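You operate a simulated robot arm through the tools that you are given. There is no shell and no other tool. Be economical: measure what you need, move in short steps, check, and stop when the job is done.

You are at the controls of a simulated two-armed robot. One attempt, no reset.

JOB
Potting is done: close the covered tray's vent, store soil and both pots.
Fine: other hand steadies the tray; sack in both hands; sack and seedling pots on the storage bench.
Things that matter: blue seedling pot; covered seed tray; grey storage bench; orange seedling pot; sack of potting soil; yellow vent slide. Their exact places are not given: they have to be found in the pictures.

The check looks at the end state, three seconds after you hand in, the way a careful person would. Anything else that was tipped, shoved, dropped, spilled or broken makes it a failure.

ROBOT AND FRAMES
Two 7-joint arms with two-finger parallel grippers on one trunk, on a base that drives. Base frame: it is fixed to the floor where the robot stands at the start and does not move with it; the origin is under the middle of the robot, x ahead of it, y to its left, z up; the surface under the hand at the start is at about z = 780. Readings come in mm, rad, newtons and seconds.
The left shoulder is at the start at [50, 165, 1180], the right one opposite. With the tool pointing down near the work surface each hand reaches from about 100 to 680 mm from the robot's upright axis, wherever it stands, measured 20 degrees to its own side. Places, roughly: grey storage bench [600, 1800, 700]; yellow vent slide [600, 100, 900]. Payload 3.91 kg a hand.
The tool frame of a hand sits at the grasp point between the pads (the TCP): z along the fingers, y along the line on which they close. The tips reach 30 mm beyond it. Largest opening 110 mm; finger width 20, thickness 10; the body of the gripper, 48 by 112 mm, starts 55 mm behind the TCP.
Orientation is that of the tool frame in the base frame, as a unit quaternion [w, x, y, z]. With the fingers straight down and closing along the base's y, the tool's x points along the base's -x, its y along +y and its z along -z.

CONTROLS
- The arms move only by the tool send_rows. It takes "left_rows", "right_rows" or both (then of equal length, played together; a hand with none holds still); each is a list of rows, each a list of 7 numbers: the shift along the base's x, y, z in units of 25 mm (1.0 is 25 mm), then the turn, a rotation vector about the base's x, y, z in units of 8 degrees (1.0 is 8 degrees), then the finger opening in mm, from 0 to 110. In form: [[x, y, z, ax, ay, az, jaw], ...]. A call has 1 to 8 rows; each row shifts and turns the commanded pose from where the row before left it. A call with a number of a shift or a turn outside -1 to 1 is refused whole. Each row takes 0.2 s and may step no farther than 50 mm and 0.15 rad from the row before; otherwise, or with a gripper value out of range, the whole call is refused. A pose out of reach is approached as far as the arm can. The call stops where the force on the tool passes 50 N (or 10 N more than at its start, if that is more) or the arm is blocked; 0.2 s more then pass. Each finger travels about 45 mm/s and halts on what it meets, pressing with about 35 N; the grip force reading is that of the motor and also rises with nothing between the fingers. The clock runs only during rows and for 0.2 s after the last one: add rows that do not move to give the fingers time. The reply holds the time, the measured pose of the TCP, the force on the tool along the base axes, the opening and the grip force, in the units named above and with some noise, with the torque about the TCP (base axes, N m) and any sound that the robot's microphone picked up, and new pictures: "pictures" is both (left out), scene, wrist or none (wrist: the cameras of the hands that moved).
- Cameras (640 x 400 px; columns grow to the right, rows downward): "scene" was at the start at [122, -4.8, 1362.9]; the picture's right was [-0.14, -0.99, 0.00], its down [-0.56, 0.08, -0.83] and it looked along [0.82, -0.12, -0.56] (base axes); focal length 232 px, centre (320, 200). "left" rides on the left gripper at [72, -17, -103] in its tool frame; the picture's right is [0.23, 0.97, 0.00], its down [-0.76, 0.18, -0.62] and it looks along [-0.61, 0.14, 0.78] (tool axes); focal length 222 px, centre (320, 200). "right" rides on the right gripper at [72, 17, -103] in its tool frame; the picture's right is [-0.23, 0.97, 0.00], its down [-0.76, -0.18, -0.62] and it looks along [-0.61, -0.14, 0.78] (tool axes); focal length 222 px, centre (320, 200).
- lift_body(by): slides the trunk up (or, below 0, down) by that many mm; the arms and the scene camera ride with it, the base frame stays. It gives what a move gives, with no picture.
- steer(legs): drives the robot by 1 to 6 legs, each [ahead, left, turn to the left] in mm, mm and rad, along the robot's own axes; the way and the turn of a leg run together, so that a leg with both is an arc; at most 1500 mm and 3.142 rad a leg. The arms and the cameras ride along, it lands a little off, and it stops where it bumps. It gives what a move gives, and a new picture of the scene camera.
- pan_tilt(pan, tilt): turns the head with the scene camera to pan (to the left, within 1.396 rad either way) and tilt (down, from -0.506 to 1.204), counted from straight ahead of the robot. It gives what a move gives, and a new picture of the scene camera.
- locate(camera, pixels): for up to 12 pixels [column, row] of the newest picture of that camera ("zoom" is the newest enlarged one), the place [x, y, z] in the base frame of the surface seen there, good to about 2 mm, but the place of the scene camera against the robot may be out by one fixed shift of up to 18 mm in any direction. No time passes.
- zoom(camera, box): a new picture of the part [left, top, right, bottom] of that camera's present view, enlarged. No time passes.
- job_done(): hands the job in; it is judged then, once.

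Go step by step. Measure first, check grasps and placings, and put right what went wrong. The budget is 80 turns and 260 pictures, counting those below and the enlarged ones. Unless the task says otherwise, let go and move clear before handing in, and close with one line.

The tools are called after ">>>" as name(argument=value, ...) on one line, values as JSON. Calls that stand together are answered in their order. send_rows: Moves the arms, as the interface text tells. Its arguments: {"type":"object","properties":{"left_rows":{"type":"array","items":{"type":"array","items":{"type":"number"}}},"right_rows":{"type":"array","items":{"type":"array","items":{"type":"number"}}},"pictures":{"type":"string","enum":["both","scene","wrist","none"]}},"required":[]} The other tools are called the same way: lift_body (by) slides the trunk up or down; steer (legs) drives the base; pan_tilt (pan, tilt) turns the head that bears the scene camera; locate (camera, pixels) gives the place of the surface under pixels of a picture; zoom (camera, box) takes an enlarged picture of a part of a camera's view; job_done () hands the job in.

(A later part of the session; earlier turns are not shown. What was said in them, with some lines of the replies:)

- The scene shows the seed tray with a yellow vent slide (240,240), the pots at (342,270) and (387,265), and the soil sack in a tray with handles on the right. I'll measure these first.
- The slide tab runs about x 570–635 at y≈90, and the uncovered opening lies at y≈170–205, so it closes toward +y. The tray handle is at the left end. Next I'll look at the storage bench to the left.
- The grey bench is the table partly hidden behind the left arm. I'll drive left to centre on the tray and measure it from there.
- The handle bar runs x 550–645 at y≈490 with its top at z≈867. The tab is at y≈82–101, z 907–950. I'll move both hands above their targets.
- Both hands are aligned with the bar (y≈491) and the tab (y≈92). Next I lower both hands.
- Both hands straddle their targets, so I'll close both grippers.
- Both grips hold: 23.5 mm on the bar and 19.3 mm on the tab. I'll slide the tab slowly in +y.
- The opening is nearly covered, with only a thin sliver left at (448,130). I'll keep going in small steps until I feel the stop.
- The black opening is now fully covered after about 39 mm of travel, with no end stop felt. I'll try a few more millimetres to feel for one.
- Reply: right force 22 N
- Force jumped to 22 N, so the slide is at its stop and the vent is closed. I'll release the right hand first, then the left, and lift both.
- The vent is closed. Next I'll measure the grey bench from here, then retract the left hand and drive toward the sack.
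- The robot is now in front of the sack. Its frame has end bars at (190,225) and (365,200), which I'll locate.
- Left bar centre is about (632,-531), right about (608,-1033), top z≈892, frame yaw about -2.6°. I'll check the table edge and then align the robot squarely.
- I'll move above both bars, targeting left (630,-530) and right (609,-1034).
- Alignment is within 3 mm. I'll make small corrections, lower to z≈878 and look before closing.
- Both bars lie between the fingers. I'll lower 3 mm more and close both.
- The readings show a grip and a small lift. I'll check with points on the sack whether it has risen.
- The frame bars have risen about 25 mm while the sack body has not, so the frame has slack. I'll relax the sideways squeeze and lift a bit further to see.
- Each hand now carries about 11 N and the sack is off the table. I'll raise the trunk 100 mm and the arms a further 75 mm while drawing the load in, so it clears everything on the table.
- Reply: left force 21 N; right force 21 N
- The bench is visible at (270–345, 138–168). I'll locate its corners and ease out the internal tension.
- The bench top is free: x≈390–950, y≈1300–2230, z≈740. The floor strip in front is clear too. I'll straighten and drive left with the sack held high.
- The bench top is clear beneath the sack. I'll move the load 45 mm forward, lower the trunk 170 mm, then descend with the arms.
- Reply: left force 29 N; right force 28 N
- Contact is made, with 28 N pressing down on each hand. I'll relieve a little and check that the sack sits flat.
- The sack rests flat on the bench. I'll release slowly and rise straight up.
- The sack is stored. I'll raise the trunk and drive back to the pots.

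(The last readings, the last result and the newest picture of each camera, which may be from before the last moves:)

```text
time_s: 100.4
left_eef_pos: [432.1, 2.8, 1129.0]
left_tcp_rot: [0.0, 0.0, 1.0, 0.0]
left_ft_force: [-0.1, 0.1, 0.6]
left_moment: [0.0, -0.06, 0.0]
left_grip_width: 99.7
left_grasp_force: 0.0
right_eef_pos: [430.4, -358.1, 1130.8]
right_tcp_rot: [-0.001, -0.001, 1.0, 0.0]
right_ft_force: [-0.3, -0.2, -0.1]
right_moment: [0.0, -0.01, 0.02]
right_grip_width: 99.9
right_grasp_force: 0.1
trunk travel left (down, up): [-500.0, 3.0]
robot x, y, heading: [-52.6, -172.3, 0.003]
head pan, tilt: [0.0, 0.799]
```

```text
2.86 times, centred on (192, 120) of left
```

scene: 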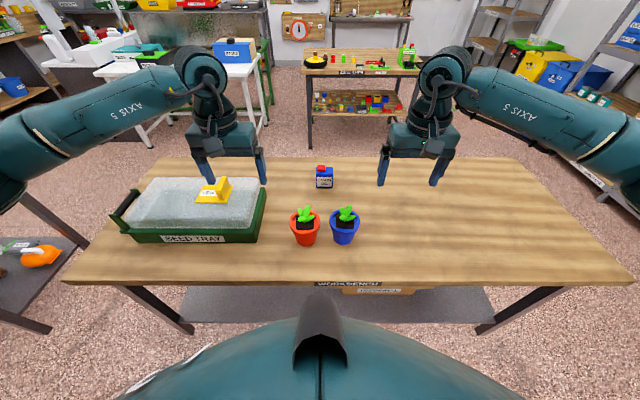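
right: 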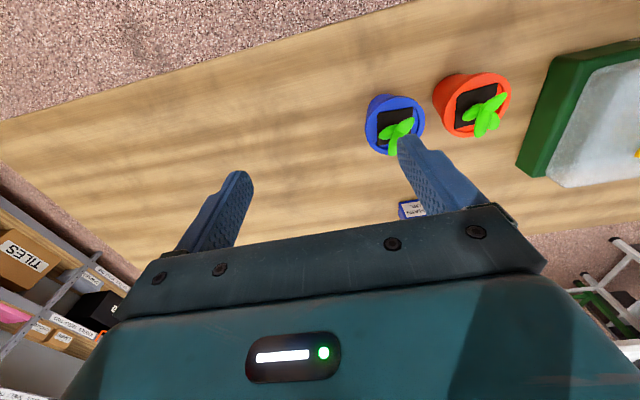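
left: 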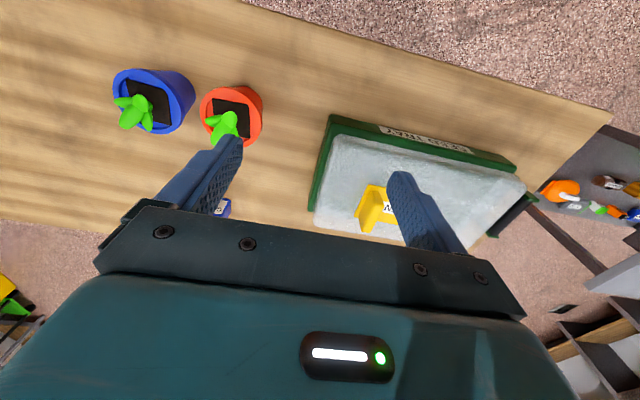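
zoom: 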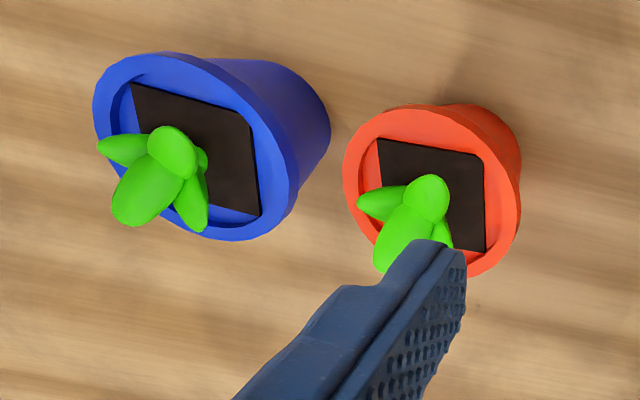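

The orange rim is centred near (512,-127) and the blue near (513,-250). Each is about 90 mm wide with the rim top at z≈871. I'll hover the left hand over orange with full opening.

>>> send_rows(left_rows=[[0.4, -0.65, -0.4, 0, 0, 0, 110], [0.4, -0.65, -0.4, 0, 0, 0, 110], [0.4, -0.65, -0.4, 0, 0, 0, 110], [0.4, -0.65, -0.4, 0, 0, 0, 110], [0.4, -0.65, -0.4, 0, 0, 0, 110], [0.4, -0.65, -0.4, 0, 0, 0, 110], [0.4, -0.65, -0.4, 0, 0, 0, 110], [0.4, -0.65, -0.4, 0, 0, 0, 110]], right_rows=[[0, -0.5, 0, 0, 0, 0, 110], [0, -0.5, 0, 0, 0, 0, 110], [0, -0.5, 0, 0, 0, 0, 110], [0, -0.5, 0, 0, 0, 0, 110], [0, 0, 0, 0, 0, 0, 110], [0, 0, 0, 0, 0, 0, 110], [0, 0, 0, 0, 0, 0, 110], [0, 0, 0, 0, 0, 0, 110]], pictures="wrist")

```text
time_s: 102.2
left_eef_pos: [514.3, -127.7, 1048.8]
left_tcp_rot: [0.0, -0.001, 1.0, 0.0]
left_ft_force: [-0.3, 0.9, 0.3]
left_moment: [0.02, 0.0, 0.02]
left_grip_width: 109.9
left_grasp_force: 0.1
right_eef_pos: [428.6, -407.4, 1127.6]
right_tcp_rot: [-0.001, -0.001, 1.0, 0.0]
right_ft_force: [-1.2, -0.2, -0.9]
right_moment: [0.0, 0.0, -0.01]
right_grip_width: 110.1
right_grasp_force: 0.1
trunk travel left (down, up): [-500.0, 3.0]
robot x, y, heading: [-50.8, -175.4, 0.004]
head pan, tilt: [0.0, 0.799]
```

right: 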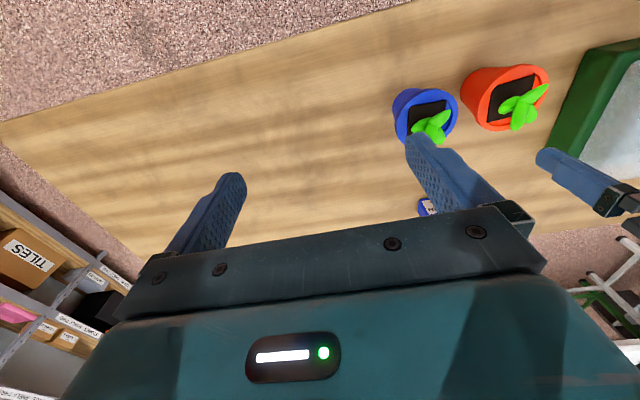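
left: 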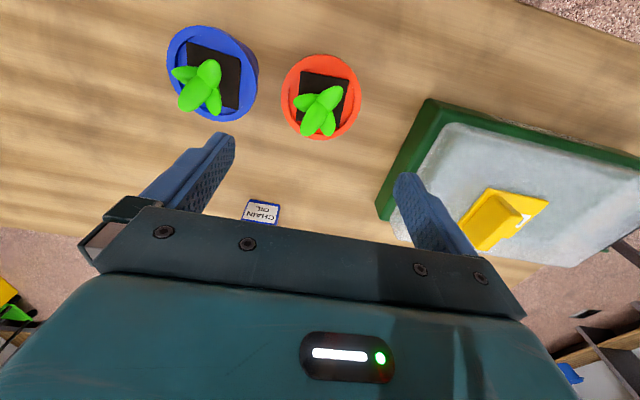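

>>> zoom(camera="left", box=[150, 10, 390, 160])

>>> locate(camera="left", pixels=[[284, 95], [357, 95], [318, 57], [317, 137], [325, 115], [312, 125], [328, 92], [305, 100], [168, 65], [240, 85], [190, 30], [330, 125]])

```text
2.67 times, centred on (270, 85) of left
```

zoom: 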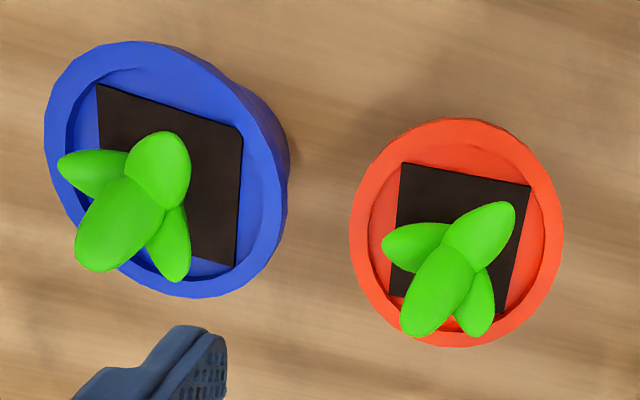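

```text
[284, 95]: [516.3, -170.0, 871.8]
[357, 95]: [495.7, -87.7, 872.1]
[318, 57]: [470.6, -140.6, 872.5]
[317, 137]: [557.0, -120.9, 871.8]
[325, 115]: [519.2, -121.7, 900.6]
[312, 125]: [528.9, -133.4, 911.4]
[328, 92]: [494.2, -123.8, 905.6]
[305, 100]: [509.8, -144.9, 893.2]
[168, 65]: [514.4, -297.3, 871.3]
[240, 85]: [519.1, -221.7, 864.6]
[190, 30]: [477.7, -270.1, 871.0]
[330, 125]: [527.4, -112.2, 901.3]
```

Orange is centred at about (513,-128) and the hand is right above it. I'll descend until the tips are just above the rim and check.

>>> send_rows(left_rows=[[0, 0, -0.95, 0, 0, 0, 110], [0, 0, -0.95, 0, 0, 0, 110], [0, 0, -0.95, 0, 0, 0, 110], [0, 0, -0.95, 0, 0, 0, 110], [0, 0, -0.95, 0, 0, 0, 110], [0, 0, -0.8, 0, 0, 0, 110], [0, 0, 0, 0, 0, 0, 110]], pictures="wrist")

>>> zoom(camera="scene", box=[240, 140, 400, 240])

```text
time_s: 103.8
left_eef_pos: [513.4, -127.2, 910.9]
left_tcp_rot: [0.0, 0.0, 1.0, 0.0]
left_ft_force: [0.2, 0.1, -0.2]
left_moment: [0.05, 0.03, 0.01]
left_grip_width: 110.0
left_grasp_force: 0.0
right_eef_pos: [430.4, -407.4, 1129.0]
right_tcp_rot: [-0.001, -0.001, 1.0, 0.001]
right_ft_force: [0.2, -0.7, 0.0]
right_moment: [0.02, -0.02, 0.02]
right_grip_width: 109.9
right_grasp_force: 0.0
trunk travel left (down, up): [-500.0, 3.0]
robot x, y, heading: [-55.0, -175.5, 0.002]
head pan, tilt: [0.0, 0.799]
```

left: 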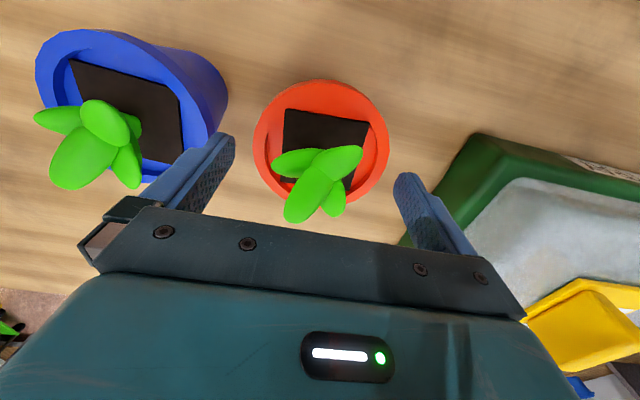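

```text
4.00 times, centred on (320, 190) of scene
```

zoom: 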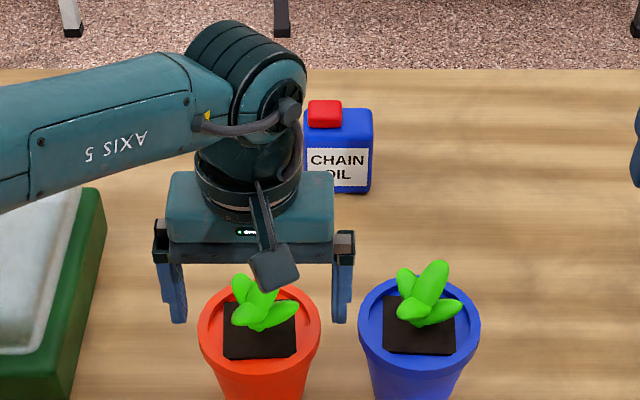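

The fingers straddle the orange pot evenly. I'll descend 41 mm and close.

>>> send_rows(left_rows=[[0, 0, -0.6, 0, 0, 0, 110], [0, 0, -0.6, 0, 0, 0, 110], [0, 0, -0.4, 0, 0, 0, 110], [0, 0, 0, 0, 0, 0, 100], [0, 0, 0, 0, 0, 0, 90], [0, 0, 0, 0, 0, 0, 80], [0, 0, 0, 0, 0, 0, 70], [0, 0, 0, 0, 0, 0, 70]], pictures="wrist")

```text
time_s: 105.6
left_eef_pos: [513.3, -127.7, 870.4]
left_tcp_rot: [-0.001, -0.001, 1.0, 0.0]
left_ft_force: [0.9, 0.5, -0.3]
left_moment: [-0.01, -0.04, 0.03]
left_grip_width: 94.4
left_grasp_force: 34.9
right_eef_pos: [428.8, -407.2, 1128.8]
right_tcp_rot: [-0.001, -0.001, 1.0, 0.0]
right_ft_force: [-0.4, -0.3, -0.1]
right_moment: [-0.01, -0.02, -0.01]
right_grip_width: 110.0
right_grasp_force: 0.0
trunk travel left (down, up): [-500.0, 3.0]
robot x, y, heading: [-49.6, -173.7, 0.001]
head pan, tilt: [0.0, 0.799]
```

left: 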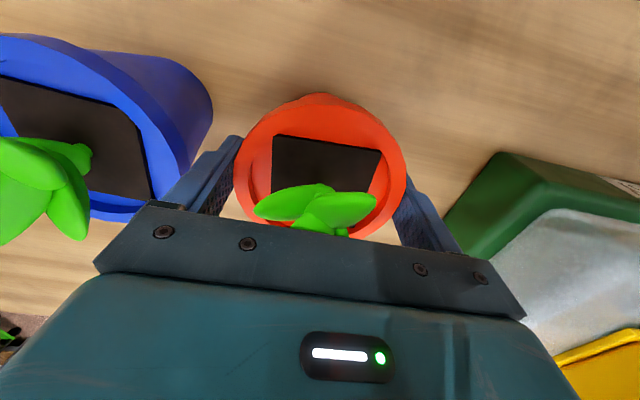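

Orange is gripped at 94 mm. I'll lift it gently.

>>> send_rows(left_rows=[[0, 0, 0.2, 0, 0, 0, 60], [0, 0, 0.4, 0, 0, 0, 60], [0, 0, 0.6, 0, 0, 0, 60], [0, 0, 0.6, 0, 0, 0, 60], [0, 0, 0.6, 0, 0, 0, 60], [0, 0, 0.6, 0, 0, 0, 60], [0, 0, 0, 0, 0, 0, 60]])

```text
time_s: 107.2
left_eef_pos: [512.2, -126.7, 946.1]
left_tcp_rot: [0.0, -0.001, 1.0, 0.0]
left_ft_force: [0.3, -0.2, -3.2]
left_moment: [-0.01, 0.0, -0.03]
left_grip_width: 94.7
left_grasp_force: 34.9
right_eef_pos: [429.4, -406.2, 1127.9]
right_tcp_rot: [-0.002, -0.001, 1.0, 0.0]
right_ft_force: [-0.1, 0.4, 0.1]
right_moment: [-0.03, -0.01, -0.01]
right_grip_width: 109.9
right_grasp_force: 0.0
trunk travel left (down, up): [-500.0, 3.0]
robot x, y, heading: [-50.4, -176.0, 0.001]
head pan, tilt: [0.0, 0.799]
```

scene: 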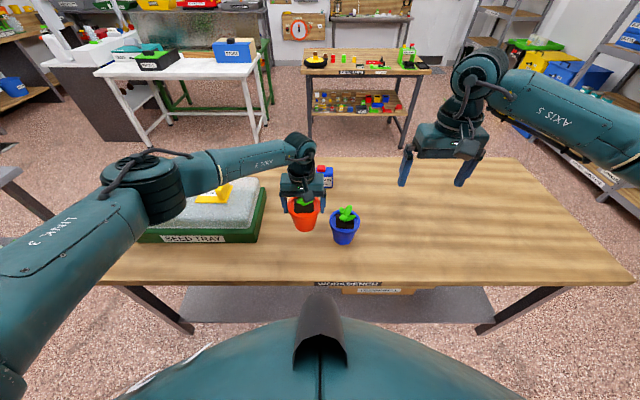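
left: 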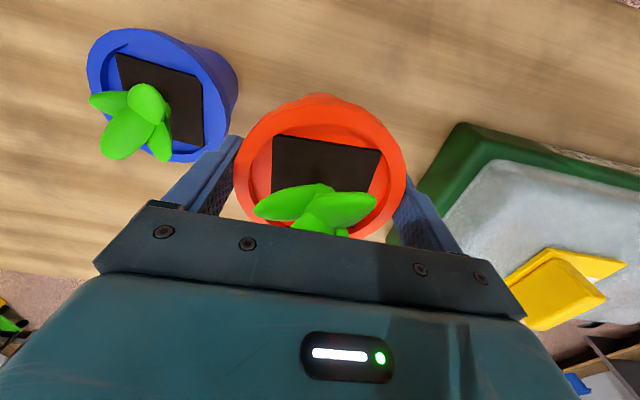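

The orange pot is held upright at about 3 N. I'll raise it and move it left, out of the way.

>>> send_rows(left_rows=[[0, 0, 0.9, 0, 0, 0, 60], [0, 0, 0.9, 0, 0, 0, 60], [0, 0.7, 0.9, 0, 0, 0, 60], [0, 0.9, 0.9, 0, 0, 0, 60], [0, 0.9, 0.9, 0, 0, 0, 60], [0, 0.9, 0.9, 0, 0, 0, 60], [0, 0.9, 0.9, 0, 0, 0, 60], [0, 0.7, 0.9, 0, 0, 0, 60]], pictures="none")

>>> send_rows(right_rows=[[0.42, 0.78, -0.4, 0, 0, 0, 110], [0.42, 0.78, -0.4, 0, 0, 0, 110], [0.42, 0.78, -0.4, 0, 0, 0, 110], [0.42, 0.78, -0.4, 0, 0, 0, 110], [0.42, 0.78, -0.4, 0, 0, 0, 110], [0.42, 0.78, -0.4, 0, 0, 0, 110], [0.42, 0.78, -0.4, 0, 0, 0, 110], [0.42, 0.78, -0.4, 0, 0, 0, 110]], pictures="wrist")

```text
time_s: 109.0
left_eef_pos: [510.1, -2.7, 1123.9]
left_tcp_rot: [-0.001, -0.001, 1.0, 0.0]
left_ft_force: [-0.5, 0.0, -3.4]
left_moment: [-0.01, 0.03, 0.01]
left_grip_width: 94.6
left_grasp_force: 35.2
right_eef_pos: [428.2, -406.8, 1129.3]
right_tcp_rot: [-0.001, 0.0, 1.0, 0.0]
right_ft_force: [0.6, 0.0, 0.1]
right_moment: [0.04, 0.03, 0.02]
right_grip_width: 110.0
right_grasp_force: 0.0
trunk travel left (down, up): [-500.0, 3.0]
robot x, y, heading: [-49.5, -173.0, 0.003]
head pan, tilt: [0.0, 0.799]
```

```text
time_s: 110.8
left_eef_pos: [511.1, -2.4, 1121.9]
left_tcp_rot: [-0.001, -0.001, 1.0, -0.001]
left_ft_force: [0.7, 0.7, -4.1]
left_moment: [-0.01, -0.02, -0.01]
left_grip_width: 94.8
left_grasp_force: 34.7
right_eef_pos: [514.4, -251.3, 1048.5]
right_tcp_rot: [0.001, -0.001, 1.0, -0.001]
right_ft_force: [-0.9, -0.1, 0.4]
right_moment: [-0.01, -0.01, 0.01]
right_grip_width: 110.1
right_grasp_force: 0.1
trunk travel left (down, up): [-500.0, 3.0]
robot x, y, heading: [-52.1, -171.9, 0.002]
head pan, tilt: [0.0, 0.799]
```

right: 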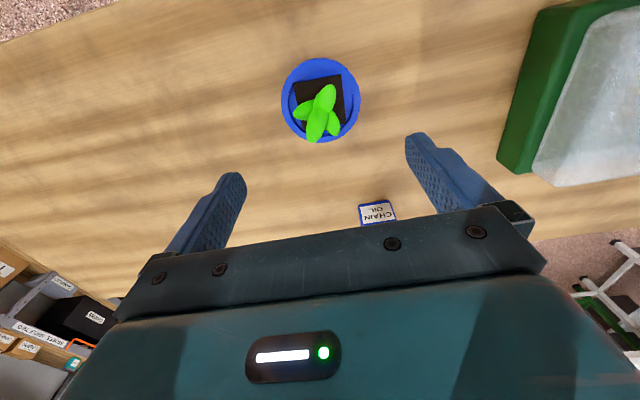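

>>> locate(camera="right", pixels=[[284, 100], [357, 100], [320, 60], [322, 141], [325, 95], [318, 130], [283, 108], [358, 90]])

>>> send_rows(right_rows=[[0, 0, -0.95, 0, 0, 0, 110], [0, 0, -0.95, 0, 0, 0, 110], [0, 0, -0.95, 0, 0, 0, 110], [0, 0, -0.95, 0, 0, 0, 110], [0, 0, -0.95, 0, 0, 0, 110], [0, 0, -0.75, 0, 0, 0, 110], [0, 0, 0, 0, 0, 0, 110]], pictures="wrist")

>>> zoom(camera="scene", box=[260, 140, 420, 240])

```text
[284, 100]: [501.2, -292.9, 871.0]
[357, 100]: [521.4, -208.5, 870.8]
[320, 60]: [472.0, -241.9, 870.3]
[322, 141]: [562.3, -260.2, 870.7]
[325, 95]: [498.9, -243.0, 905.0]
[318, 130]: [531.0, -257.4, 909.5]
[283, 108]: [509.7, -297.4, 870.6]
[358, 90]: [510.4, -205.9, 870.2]
```

```text
time_s: 112.4
left_eef_pos: [510.5, -1.9, 1123.3]
left_tcp_rot: [-0.001, 0.0, 1.0, 0.0]
left_ft_force: [0.5, 0.2, -3.5]
left_moment: [0.0, -0.02, -0.02]
left_grip_width: 94.4
left_grasp_force: 34.5
right_eef_pos: [513.3, -251.4, 910.2]
right_tcp_rot: [-0.001, -0.001, 1.0, 0.0]
right_ft_force: [0.5, 0.1, 0.7]
right_moment: [-0.01, 0.0, 0.01]
right_grip_width: 110.0
right_grasp_force: 0.2
trunk travel left (down, up): [-500.0, 3.0]
robot x, y, heading: [-50.2, -173.6, 0.001]
head pan, tilt: [0.0, 0.799]
```

right: 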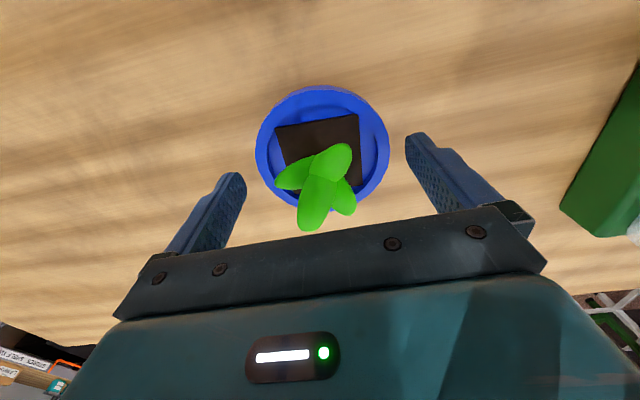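

```text
4.00 times, centred on (340, 190) of scene
```

zoom: 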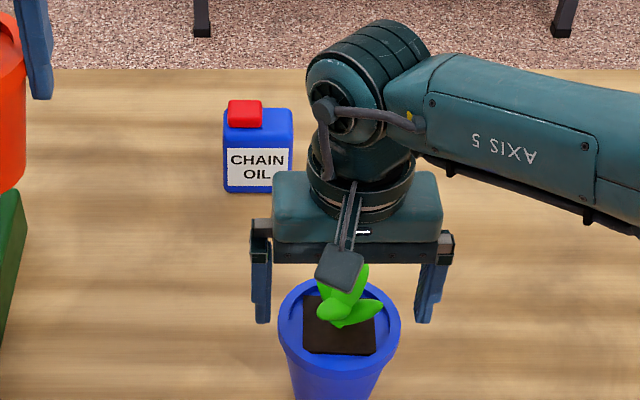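

The blue pot is centred at about (516,-251). I'll nudge +3 mm in x, descend 40 mm and close.

>>> send_rows(right_rows=[[0.12, 0, -0.6, 0, 0, 0, 110], [0, 0, -0.6, 0, 0, 0, 110], [0, 0, -0.4, 0, 0, 0, 110], [0, 0, 0, 0, 0, 0, 100], [0, 0, 0, 0, 0, 0, 90], [0, 0, 0, 0, 0, 0, 80], [0, 0, 0, 0, 0, 0, 60], [0, 0, 0, 0, 0, 0, 60]], pictures="none")

>>> send_rows(right_rows=[[0, 0, 0.2, 0, 0, 0, 60], [0, 0, 0.4, 0, 0, 0, 60], [0, 0, 0.6, 0, 0, 0, 60], [0, 0, 0.6, 0, 0, 0, 60], [0, 0, 0.6, 0, 0, 0, 60], [0, 0, 0.6, 0, 0, 0, 60], [0, 0, 0, 0, 0, 0, 60]])

```text
time_s: 114.2
left_eef_pos: [511.2, -2.5, 1123.5]
left_tcp_rot: [-0.001, -0.001, 1.0, -0.001]
left_ft_force: [1.2, -0.1, -2.8]
left_moment: [-0.01, 0.01, 0.01]
left_grip_width: 94.8
left_grasp_force: 35.2
right_eef_pos: [516.2, -251.8, 870.2]
right_tcp_rot: [-0.001, -0.001, 1.0, 0.0]
right_ft_force: [0.1, 0.2, 0.5]
right_moment: [0.01, -0.05, 0.01]
right_grip_width: 94.7
right_grasp_force: 34.9
trunk travel left (down, up): [-500.0, 3.0]
robot x, y, heading: [-52.4, -176.6, 0.002]
head pan, tilt: [0.0, 0.799]
```

```text
time_s: 115.8
left_eef_pos: [510.9, -2.7, 1123.1]
left_tcp_rot: [-0.001, -0.001, 1.0, 0.0]
left_ft_force: [0.2, -1.2, -3.7]
left_moment: [0.0, -0.02, 0.0]
left_grip_width: 94.8
left_grasp_force: 35.0
right_eef_pos: [517.1, -251.1, 948.0]
right_tcp_rot: [-0.002, -0.001, 1.0, 0.0]
right_ft_force: [-0.5, 0.0, -3.1]
right_moment: [0.02, -0.03, -0.01]
right_grip_width: 94.9
right_grasp_force: 34.9
trunk travel left (down, up): [-500.0, 3.0]
robot x, y, heading: [-49.8, -174.9, 0.006]
head pan, tilt: [0.0, 0.799]
```

scene: 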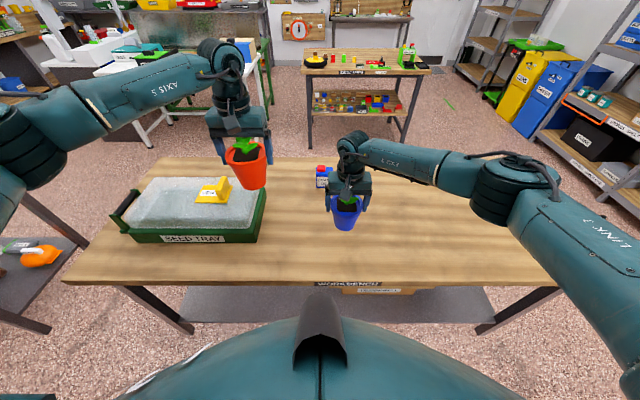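
right: 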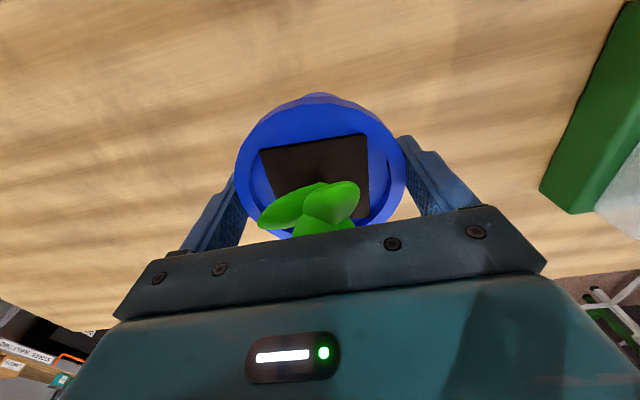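

Both pots are held. I'll raise the blue one to travel height and drive back to the bench.

>>> send_rows(right_rows=[[0, 0, 0.88, 0, 0, 0, 60], [0, 0, 0.88, 0, 0, 0, 60], [0, 0, 0.88, 0, 0, 0, 60], [0, 0, 0.88, 0, 0, 0, 60], [0, 0, 0.88, 0, 0, 0, 60], [0, 0, 0.88, 0, 0, 0, 60], [0, 0, 0.88, 0, 0, 0, 60], [0, 0, 0.88, 0, 0, 0, 60]], pictures="none")

>>> steer(legs=[[0, 800, 0], [0, 815, 0]])

```text
time_s: 117.6
left_eef_pos: [510.1, -1.5, 1122.8]
left_tcp_rot: [0.0, -0.001, 1.0, 0.0]
left_ft_force: [0.0, -0.2, -2.2]
left_moment: [0.01, -0.01, 0.05]
left_grip_width: 94.6
left_grasp_force: 34.7
right_eef_pos: [516.1, -252.5, 1123.1]
right_tcp_rot: [-0.001, 0.0, 1.0, -0.001]
right_ft_force: [-1.1, 0.6, -2.6]
right_moment: [0.01, 0.0, 0.0]
right_grip_width: 94.8
right_grasp_force: 34.6
trunk travel left (down, up): [-500.0, 3.0]
robot x, y, heading: [-48.9, -175.4, 0.006]
head pan, tilt: [0.0, 0.799]
```

```text
time_s: 132.0
left_eef_pos: [513.2, 1595.1, 1122.3]
left_tcp_rot: [-0.001, 0.002, 1.0, 0.0]
left_ft_force: [0.1, -0.2, -2.7]
left_moment: [0.0, -0.06, 0.0]
left_grip_width: 94.5
left_grasp_force: 35.2
right_eef_pos: [514.2, 1345.8, 1123.6]
right_tcp_rot: [-0.001, 0.003, 1.0, 0.0]
right_ft_force: [-0.2, 0.0, -2.2]
right_moment: [-0.02, 0.03, 0.0]
right_grip_width: 94.7
right_grasp_force: 35.1
trunk travel left (down, up): [-500.0, 3.0]
robot x, y, heading: [-53.2, 1425.4, -0.005]
head pan, tilt: [0.0, 0.799]
```

scene: 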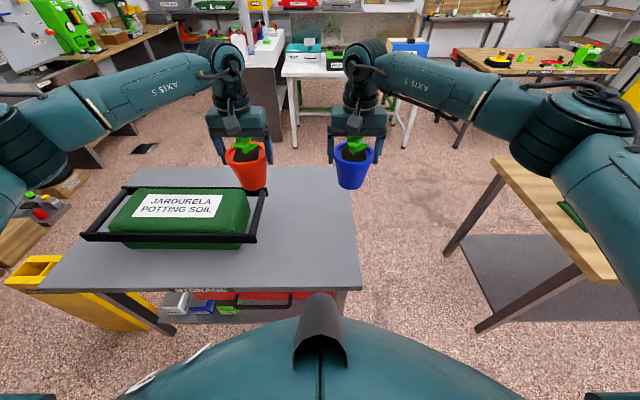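

>>> locate(camera="scene", pixels=[[255, 238], [265, 192], [360, 285], [352, 215], [290, 260], [320, 230], [340, 190], [130, 178], [300, 170], [248, 225]])

>>> zoom(camera="scene", box=[180, 110, 420, 300])

```text
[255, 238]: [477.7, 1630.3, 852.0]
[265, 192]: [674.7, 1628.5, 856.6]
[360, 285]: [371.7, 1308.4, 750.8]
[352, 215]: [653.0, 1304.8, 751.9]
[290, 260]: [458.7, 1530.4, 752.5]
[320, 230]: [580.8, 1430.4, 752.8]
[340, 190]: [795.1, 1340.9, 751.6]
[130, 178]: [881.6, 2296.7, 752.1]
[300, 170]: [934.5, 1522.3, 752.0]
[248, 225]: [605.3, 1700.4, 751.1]
```

```text
2.11 times, centred on (300, 205) of scene
```

zoom: 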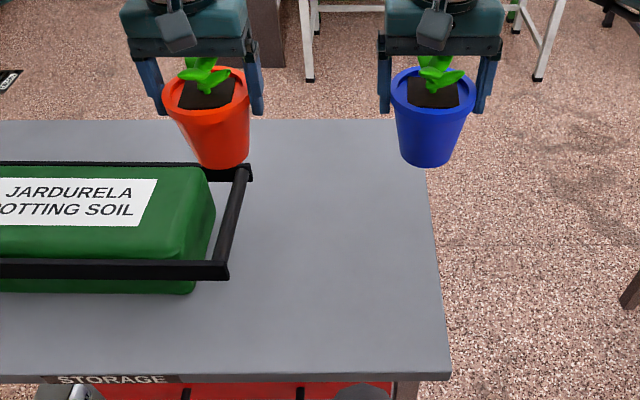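

The free strip on the bench is y≈1300–1618. I'll put orange at about (590,1515) and blue at about (500,1390), moving the left hand over first.

>>> send_rows(left_rows=[[0.385, -0.4, 0, 0, 0, 0, 60], [0.385, -0.4, 0, 0, 0, 0, 60], [0.385, -0.4, 0, 0, 0, 0, 60], [0.385, -0.4, 0, 0, 0, 0, 60], [0.385, -0.4, 0, 0, 0, 0, 60], [0.385, -0.4, 0, 0, 0, 0, 60], [0.385, -0.4, 0, 0, 0, 0, 60], [0.385, -0.4, 0, 0, 0, 0, 60]], pictures="none")

>>> lift_body(by=-170)

>>> send_rows(left_rows=[[0, 0, -0.8, 0, 0, 0, 60], [0, 0, -0.8, 0, 0, 0, 60], [0, 0, -0.8, 0, 0, 0, 60], [0, 0, -0.8, 0, 0, 0, 60], [0, 0, -0.6, 0, 0, 0, 60], [0, 0, 0, 0, 0, 0, 60]])

```text
time_s: 133.8
left_eef_pos: [590.3, 1513.5, 1121.1]
left_tcp_rot: [0.0, 0.003, 1.0, 0.0]
left_ft_force: [-0.1, -1.2, -3.2]
left_moment: [-0.01, -0.02, 0.0]
left_grip_width: 94.7
left_grasp_force: 35.3
right_eef_pos: [514.3, 1344.8, 1122.4]
right_tcp_rot: [-0.001, 0.004, 1.0, 0.0]
right_ft_force: [0.5, 0.5, -3.1]
right_moment: [-0.02, 0.02, 0.0]
right_grip_width: 94.8
right_grasp_force: 34.6
trunk travel left (down, up): [-500.0, 3.0]
robot x, y, heading: [-54.8, 1425.1, -0.004]
head pan, tilt: [0.0, 0.799]
```

```text
time_s: 135.8
left_eef_pos: [589.2, 1516.1, 952.6]
left_tcp_rot: [-0.001, 0.002, 1.0, 0.0]
left_ft_force: [0.5, -0.1, -3.5]
left_moment: [0.02, -0.02, 0.0]
left_grip_width: 94.7
left_grasp_force: 35.6
right_eef_pos: [514.2, 1345.4, 951.7]
right_tcp_rot: [0.0, 0.004, 1.0, -0.001]
right_ft_force: [-0.6, 0.1, -2.5]
right_moment: [-0.01, 0.0, 0.0]
right_grip_width: 94.5
right_grasp_force: 34.6
trunk travel left (down, up): [-330.0, 173.0]
robot x, y, heading: [-49.8, 1426.4, -0.006]
head pan, tilt: [0.0, 0.799]
```

```text
time_s: 137.2
left_eef_pos: [590.6, 1516.1, 857.7]
left_tcp_rot: [0.0, 0.002, 1.0, 0.0]
left_ft_force: [0.7, 0.4, -3.1]
left_moment: [0.02, 0.03, 0.03]
left_grip_width: 94.5
left_grasp_force: 35.2
right_eef_pos: [514.1, 1345.0, 952.5]
right_tcp_rot: [-0.002, 0.004, 1.0, -0.001]
right_ft_force: [-0.2, -0.3, -1.9]
right_moment: [0.0, 0.01, 0.0]
right_grip_width: 94.7
right_grasp_force: 35.4
trunk travel left (down, up): [-330.0, 173.0]
robot x, y, heading: [-54.7, 1425.0, -0.004]
head pan, tilt: [0.0, 0.799]
```

scene: 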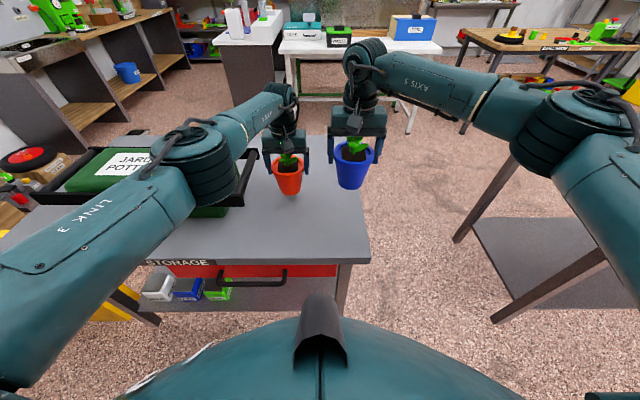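
left: 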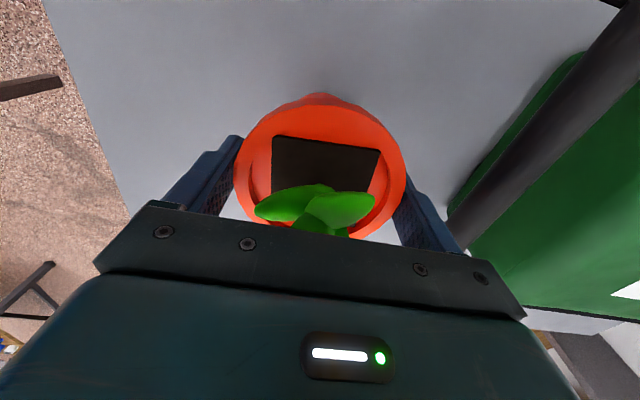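

The left arm passes above the sack, so I'll check clearance before lowering the last stretch.

>>> locate(camera="scene", pixels=[[200, 205], [170, 160], [228, 175], [150, 200], [245, 170], [70, 155], [110, 180]])

>>> locate(camera="left", pixels=[[470, 210], [540, 140], [600, 60], [480, 190], [400, 60], [120, 100]])

```text
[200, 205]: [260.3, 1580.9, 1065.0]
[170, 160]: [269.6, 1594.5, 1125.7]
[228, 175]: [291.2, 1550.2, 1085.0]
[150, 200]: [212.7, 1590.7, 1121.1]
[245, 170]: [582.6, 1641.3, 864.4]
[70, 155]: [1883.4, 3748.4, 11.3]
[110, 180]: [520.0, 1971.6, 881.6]
```

```text
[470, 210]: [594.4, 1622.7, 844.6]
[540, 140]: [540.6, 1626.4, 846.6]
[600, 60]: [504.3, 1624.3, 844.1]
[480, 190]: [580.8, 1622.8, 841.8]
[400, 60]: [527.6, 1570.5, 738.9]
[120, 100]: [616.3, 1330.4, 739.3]
```

The elbow is at x≈260, clear of the sack. I'll lower the orange pot the last 28 mm slowly.

>>> send_rows(left_rows=[[0, 0, -0.4, 0, 0, 0, 60], [0, 0, -0.3, 0, 0, 0, 60], [0, 0, -0.2, 0, 0, 0, 60], [0, 0, -0.12, 0, 0, 0, 60], [0, 0, -0.1, 0, 0, 0, 60], [0, 0, 0, 0, 0, 0, 60]], pictures="none")

```text
time_s: 138.6
left_eef_pos: [587.7, 1516.6, 831.0]
left_tcp_rot: [0.0, 0.002, 1.0, 0.0]
left_ft_force: [0.6, 0.4, 1.5]
left_moment: [-0.07, -0.04, 0.02]
left_grip_width: 94.4
left_grasp_force: 35.3
right_eef_pos: [514.0, 1345.9, 952.4]
right_tcp_rot: [-0.001, 0.004, 1.0, 0.001]
right_ft_force: [-0.4, 0.7, -2.9]
right_moment: [0.03, 0.03, -0.01]
right_grip_width: 94.7
right_grasp_force: 35.0
trunk travel left (down, up): [-330.0, 173.0]
robot x, y, heading: [-53.0, 1428.8, -0.008]
head pan, tilt: [0.0, 0.799]
```

It has touched down: the vertical force went from -3 to +1.5 N. I'll release and go straight up.

>>> send_rows(left_rows=[[0, 0, 0, 0, 0, 0, 98], [0, 0, 0, 0, 0, 0, 106], [0, 0, 0, 0, 0, 0, 110], [0, 0, 0.4, 0, 0, 0, 110], [0, 0, 0.8, 0, 0, 0, 110], [0, 0, 1, 0, 0, 0, 110], [0, 0, 1, 0, 0, 0, 110], [0, 0, 1, 0, 0, 0, 110]], pictures="wrist")

>>> send_rows(left_rows=[[0, 0, 1, 0, 0, 0, 110], [0, 0, 1, 0, 0, 0, 110], [0, 0.5, 1, 0, 0, 0, 110], [-0.5, 1, 1, 0, 0, 0, 110], [-0.5, 1, 0, 0, 0, 0, 110], [-0.5, 1, 0, 0, 0, 0, 110], [-0.5, 1, 0, 0, 0, 0, 110]], pictures="scene")

```text
time_s: 140.4
left_eef_pos: [589.4, 1515.0, 932.5]
left_tcp_rot: [-0.001, 0.002, 1.0, 0.0]
left_ft_force: [0.4, -0.5, 0.2]
left_moment: [0.0, 0.0, -0.01]
left_grip_width: 110.0
left_grasp_force: 0.1
right_eef_pos: [514.5, 1345.5, 952.4]
right_tcp_rot: [-0.001, 0.004, 1.0, 0.0]
right_ft_force: [0.0, -1.3, -3.1]
right_moment: [0.03, -0.02, 0.0]
right_grip_width: 94.9
right_grasp_force: 35.6
trunk travel left (down, up): [-330.0, 173.0]
robot x, y, heading: [-50.1, 1428.7, -0.003]
head pan, tilt: [0.0, 0.799]
```

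left: 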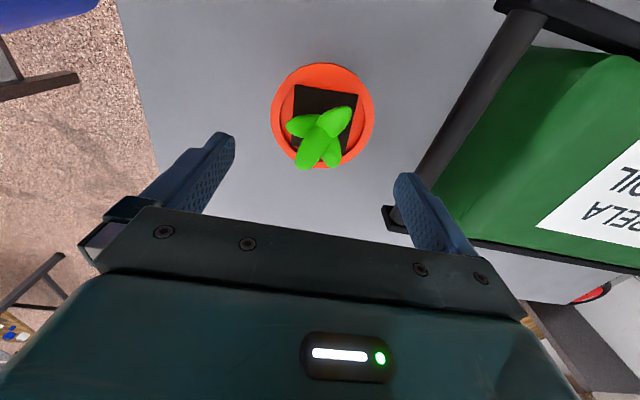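

```text
time_s: 142.0
left_eef_pos: [538.6, 1628.1, 1035.0]
left_tcp_rot: [-0.001, 0.002, 1.0, -0.001]
left_ft_force: [-0.5, -0.4, -0.6]
left_moment: [0.01, -0.01, 0.0]
left_grip_width: 109.9
left_grasp_force: 0.0
right_eef_pos: [515.0, 1346.0, 952.1]
right_tcp_rot: [-0.001, 0.004, 1.0, -0.001]
right_ft_force: [-0.4, 0.4, -2.7]
right_moment: [-0.02, 0.01, -0.01]
right_grip_width: 94.6
right_grasp_force: 35.0
trunk travel left (down, up): [-330.0, 173.0]
robot x, y, heading: [-50.0, 1427.6, -0.003]
head pan, tilt: [0.0, 0.799]
```

scene: 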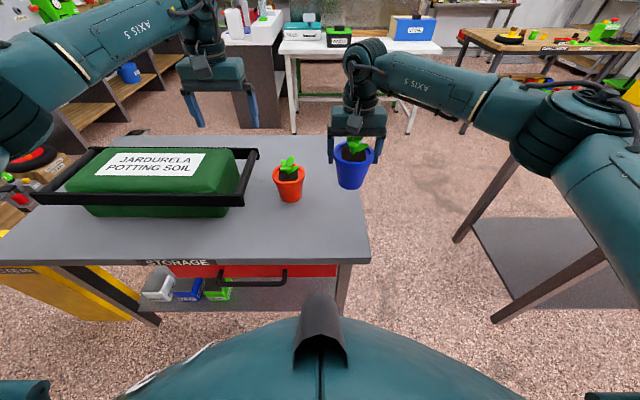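

Orange stands upright. Next I place the blue pot at about (495,1390).

>>> send_rows(right_rows=[[-0.4, 0.88, 0, 0, 0, 0, 60], [-0.4, 0.88, 0, 0, 0, 0, 60], [0, 0, -0.9, 0, 0, 0, 60], [0, 0, -0.9, 0, 0, 0, 60], [0, 0, -0.9, 0, 0, 0, 60], [0, 0, -0.9, 0, 0, 0, 60], [0, 0, 0, 0, 0, 0, 60]])

>>> send_rows(right_rows=[[0, 0, -0.4, 0, 0, 0, 60], [0, 0, -0.4, 0, 0, 0, 60], [0, 0, -0.2, 0, 0, 0, 60], [0, 0, -0.14, 0, 0, 0, 60], [0, 0, -0.1, 0, 0, 0, 60], [0, 0, 0, 0, 0, 0, 60]], pictures="none")

```text
time_s: 143.6
left_eef_pos: [538.8, 1626.8, 1035.1]
left_tcp_rot: [-0.001, 0.003, 1.0, 0.0]
left_ft_force: [-0.2, 0.7, 0.2]
left_moment: [0.01, -0.02, -0.02]
left_grip_width: 109.9
left_grasp_force: 0.1
right_eef_pos: [494.3, 1389.6, 862.2]
right_tcp_rot: [0.0, 0.004, 1.0, 0.0]
right_ft_force: [0.2, -0.5, -2.3]
right_moment: [0.03, 0.02, 0.02]
right_grip_width: 94.6
right_grasp_force: 35.3
trunk travel left (down, up): [-330.0, 173.0]
robot x, y, heading: [-50.6, 1430.1, -0.007]
head pan, tilt: [0.0, 0.799]
```

scene: 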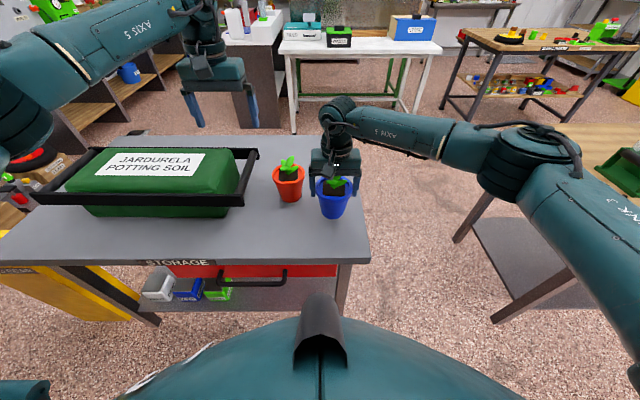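
right: 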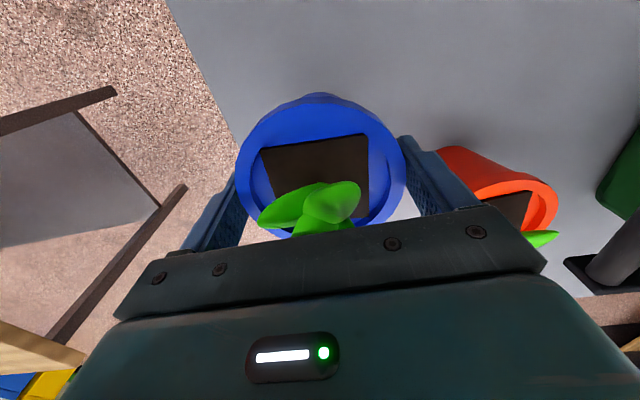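

```text
time_s: 145.0
left_eef_pos: [540.4, 1627.9, 1033.6]
left_tcp_rot: [-0.001, 0.004, 1.0, 0.001]
left_ft_force: [-0.2, 0.0, 0.2]
left_moment: [-0.01, 0.02, 0.0]
left_grip_width: 110.0
left_grasp_force: 0.1
right_eef_pos: [493.6, 1390.4, 831.9]
right_tcp_rot: [-0.001, 0.003, 1.0, 0.0]
right_ft_force: [-0.6, 0.2, -3.7]
right_moment: [0.04, 0.0, -0.01]
right_grip_width: 94.8
right_grasp_force: 35.2
trunk travel left (down, up): [-330.0, 173.0]
robot x, y, heading: [-53.8, 1425.6, -0.002]
head pan, tilt: [0.0, 0.799]
```

There is no contact yet (-3.7 N at z≈832), so I'll lower a bit more in small steps.

>>> send_rows(right_rows=[[0, 0, -0.06, 0, 0, 0, 60], [0, 0, -0.05, 0, 0, 0, 60], [0, 0, 0, 0, 0, 0, 60]], pictures="none")

```text
time_s: 145.8
left_eef_pos: [538.5, 1626.6, 1035.4]
left_tcp_rot: [0.0, 0.003, 1.0, -0.001]
left_ft_force: [0.0, -0.2, -0.1]
left_moment: [-0.02, 0.01, -0.01]
left_grip_width: 110.1
left_grasp_force: 0.1
right_eef_pos: [494.5, 1389.8, 831.7]
right_tcp_rot: [0.0, 0.004, 1.0, 0.0]
right_ft_force: [-1.2, -3.3, 10.5]
right_moment: [-0.44, 0.57, 0.06]
right_grip_width: 94.6
right_grasp_force: 34.8
trunk travel left (down, up): [-330.0, 173.0]
robot x, y, heading: [-49.6, 1428.9, -0.009]
head pan, tilt: [0.0, 0.799]
```

Contact is made (+10.5 N). I'll release and rise.

>>> send_rows(right_rows=[[0, 0, 0.03, 0, 0, 0, 98], [0, 0, 0, 0, 0, 0, 106], [0, 0, 0, 0, 0, 0, 109], [0, 0, 0.4, 0, 0, 0, 109], [0, 0, 0.8, 0, 0, 0, 109], [0, 0, 1, 0, 0, 0, 109], [0, 0, 1, 0, 0, 0, 109], [0, 0, 1, 0, 0, 0, 109]], pictures="wrist")

>>> send_rows(right_rows=[[0, 0, 1, 0, 0, 0, 109], [0, 0, 1, 0, 0, 0, 109], [0, 0, 1, 0, 0, 0, 109], [0, -0.8, 0.5, 0, 0, 0, 109], [0, -1, 0, 0, 0, 0, 109], [0, -1, 0, 0, 0, 0, 109], [0, -1, 0, 0, 0, 0, 109]], pictures="scene")

>>> zoom(camera="scene", box=[0, 110, 400, 310])

```text
time_s: 147.6
left_eef_pos: [539.6, 1626.6, 1035.3]
left_tcp_rot: [-0.001, 0.003, 1.0, 0.0]
left_ft_force: [-0.1, -0.5, -0.5]
left_moment: [-0.01, -0.02, -0.04]
left_grip_width: 110.0
left_grasp_force: 0.0
right_eef_pos: [493.9, 1390.1, 936.2]
right_tcp_rot: [-0.001, 0.004, 1.0, 0.0]
right_ft_force: [-0.3, 0.1, 1.0]
right_moment: [-0.04, -0.04, -0.01]
right_grip_width: 109.1
right_grasp_force: 0.1
trunk travel left (down, up): [-330.0, 173.0]
robot x, y, heading: [-53.4, 1427.3, -0.002]
head pan, tilt: [0.0, 0.799]
```

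right: 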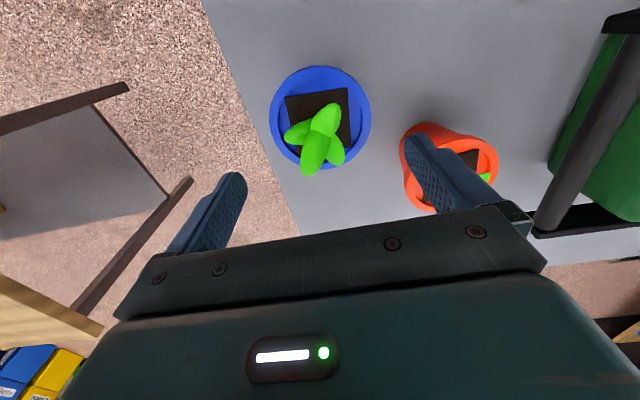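

```text
time_s: 149.2
left_eef_pos: [539.1, 1625.7, 1035.0]
left_tcp_rot: [0.0, 0.003, 1.0, 0.001]
left_ft_force: [0.7, 0.2, 0.0]
left_moment: [0.0, 0.0, -0.03]
left_grip_width: 110.0
left_grasp_force: 0.2
right_eef_pos: [495.6, 1292.5, 1021.6]
right_tcp_rot: [-0.001, 0.002, 1.0, 0.0]
right_ft_force: [0.0, 0.8, -0.2]
right_moment: [0.05, 0.02, 0.04]
right_grip_width: 109.0
right_grasp_force: 0.0
trunk travel left (down, up): [-330.0, 173.0]
robot x, y, heading: [-52.9, 1426.1, -0.007]
head pan, tilt: [0.0, 0.799]
```

scene: 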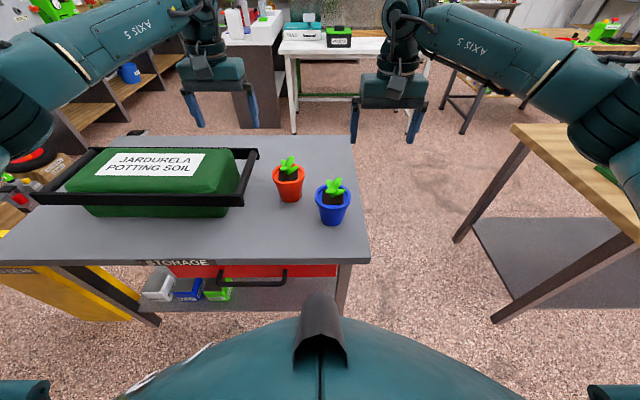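

```text
1.60 times, centred on (200, 210) of scene
```

zoom: 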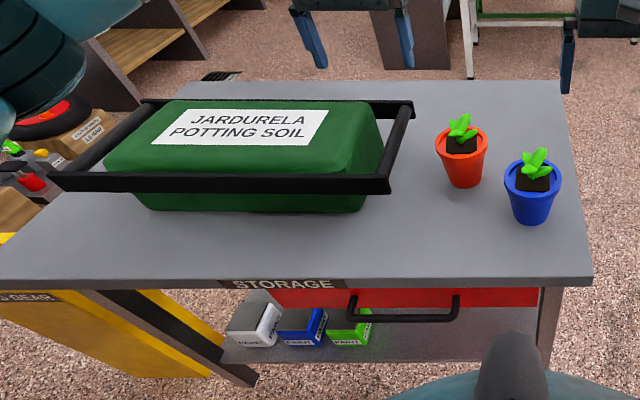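

The sack and both pots stand upright on the bench. As a last check, I'll look back at the tray and vent.

>>> pan_tilt(pan=-1.2, tilt=0.5)

```text
time_s: 150.6
left_eef_pos: [538.8, 1626.9, 1034.9]
left_tcp_rot: [0.0, 0.002, 1.0, -0.001]
left_ft_force: [0.6, 0.3, -0.3]
left_moment: [-0.01, 0.0, 0.0]
left_grip_width: 110.0
left_grasp_force: 0.1
right_eef_pos: [495.5, 1294.2, 1019.7]
right_tcp_rot: [-0.001, 0.004, 1.0, 0.0]
right_ft_force: [0.0, 0.1, 1.2]
right_moment: [0.01, 0.02, -0.02]
right_grip_width: 108.9
right_grasp_force: 0.1
trunk travel left (down, up): [-330.0, 173.0]
robot x, y, heading: [-50.9, 1430.8, -0.007]
head pan, tilt: [-1.201, 0.499]
```

scene: 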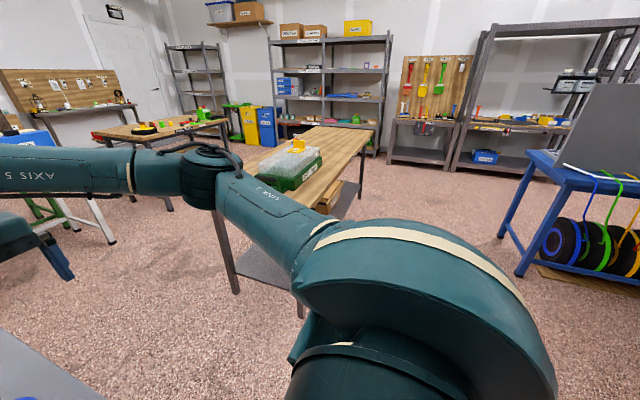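

The tray is still in place with the vent closed, and both hands are clear, so I'm handing in.

>>> job_done()

```text
The job is handed in.
```

I closed the vent on the seed tray against its stop and stored the soil sack and both pots upright on the grey bench. Both hands are clear and I saw nothing tipped or spilled; the job is handed in, and no check result has come back.
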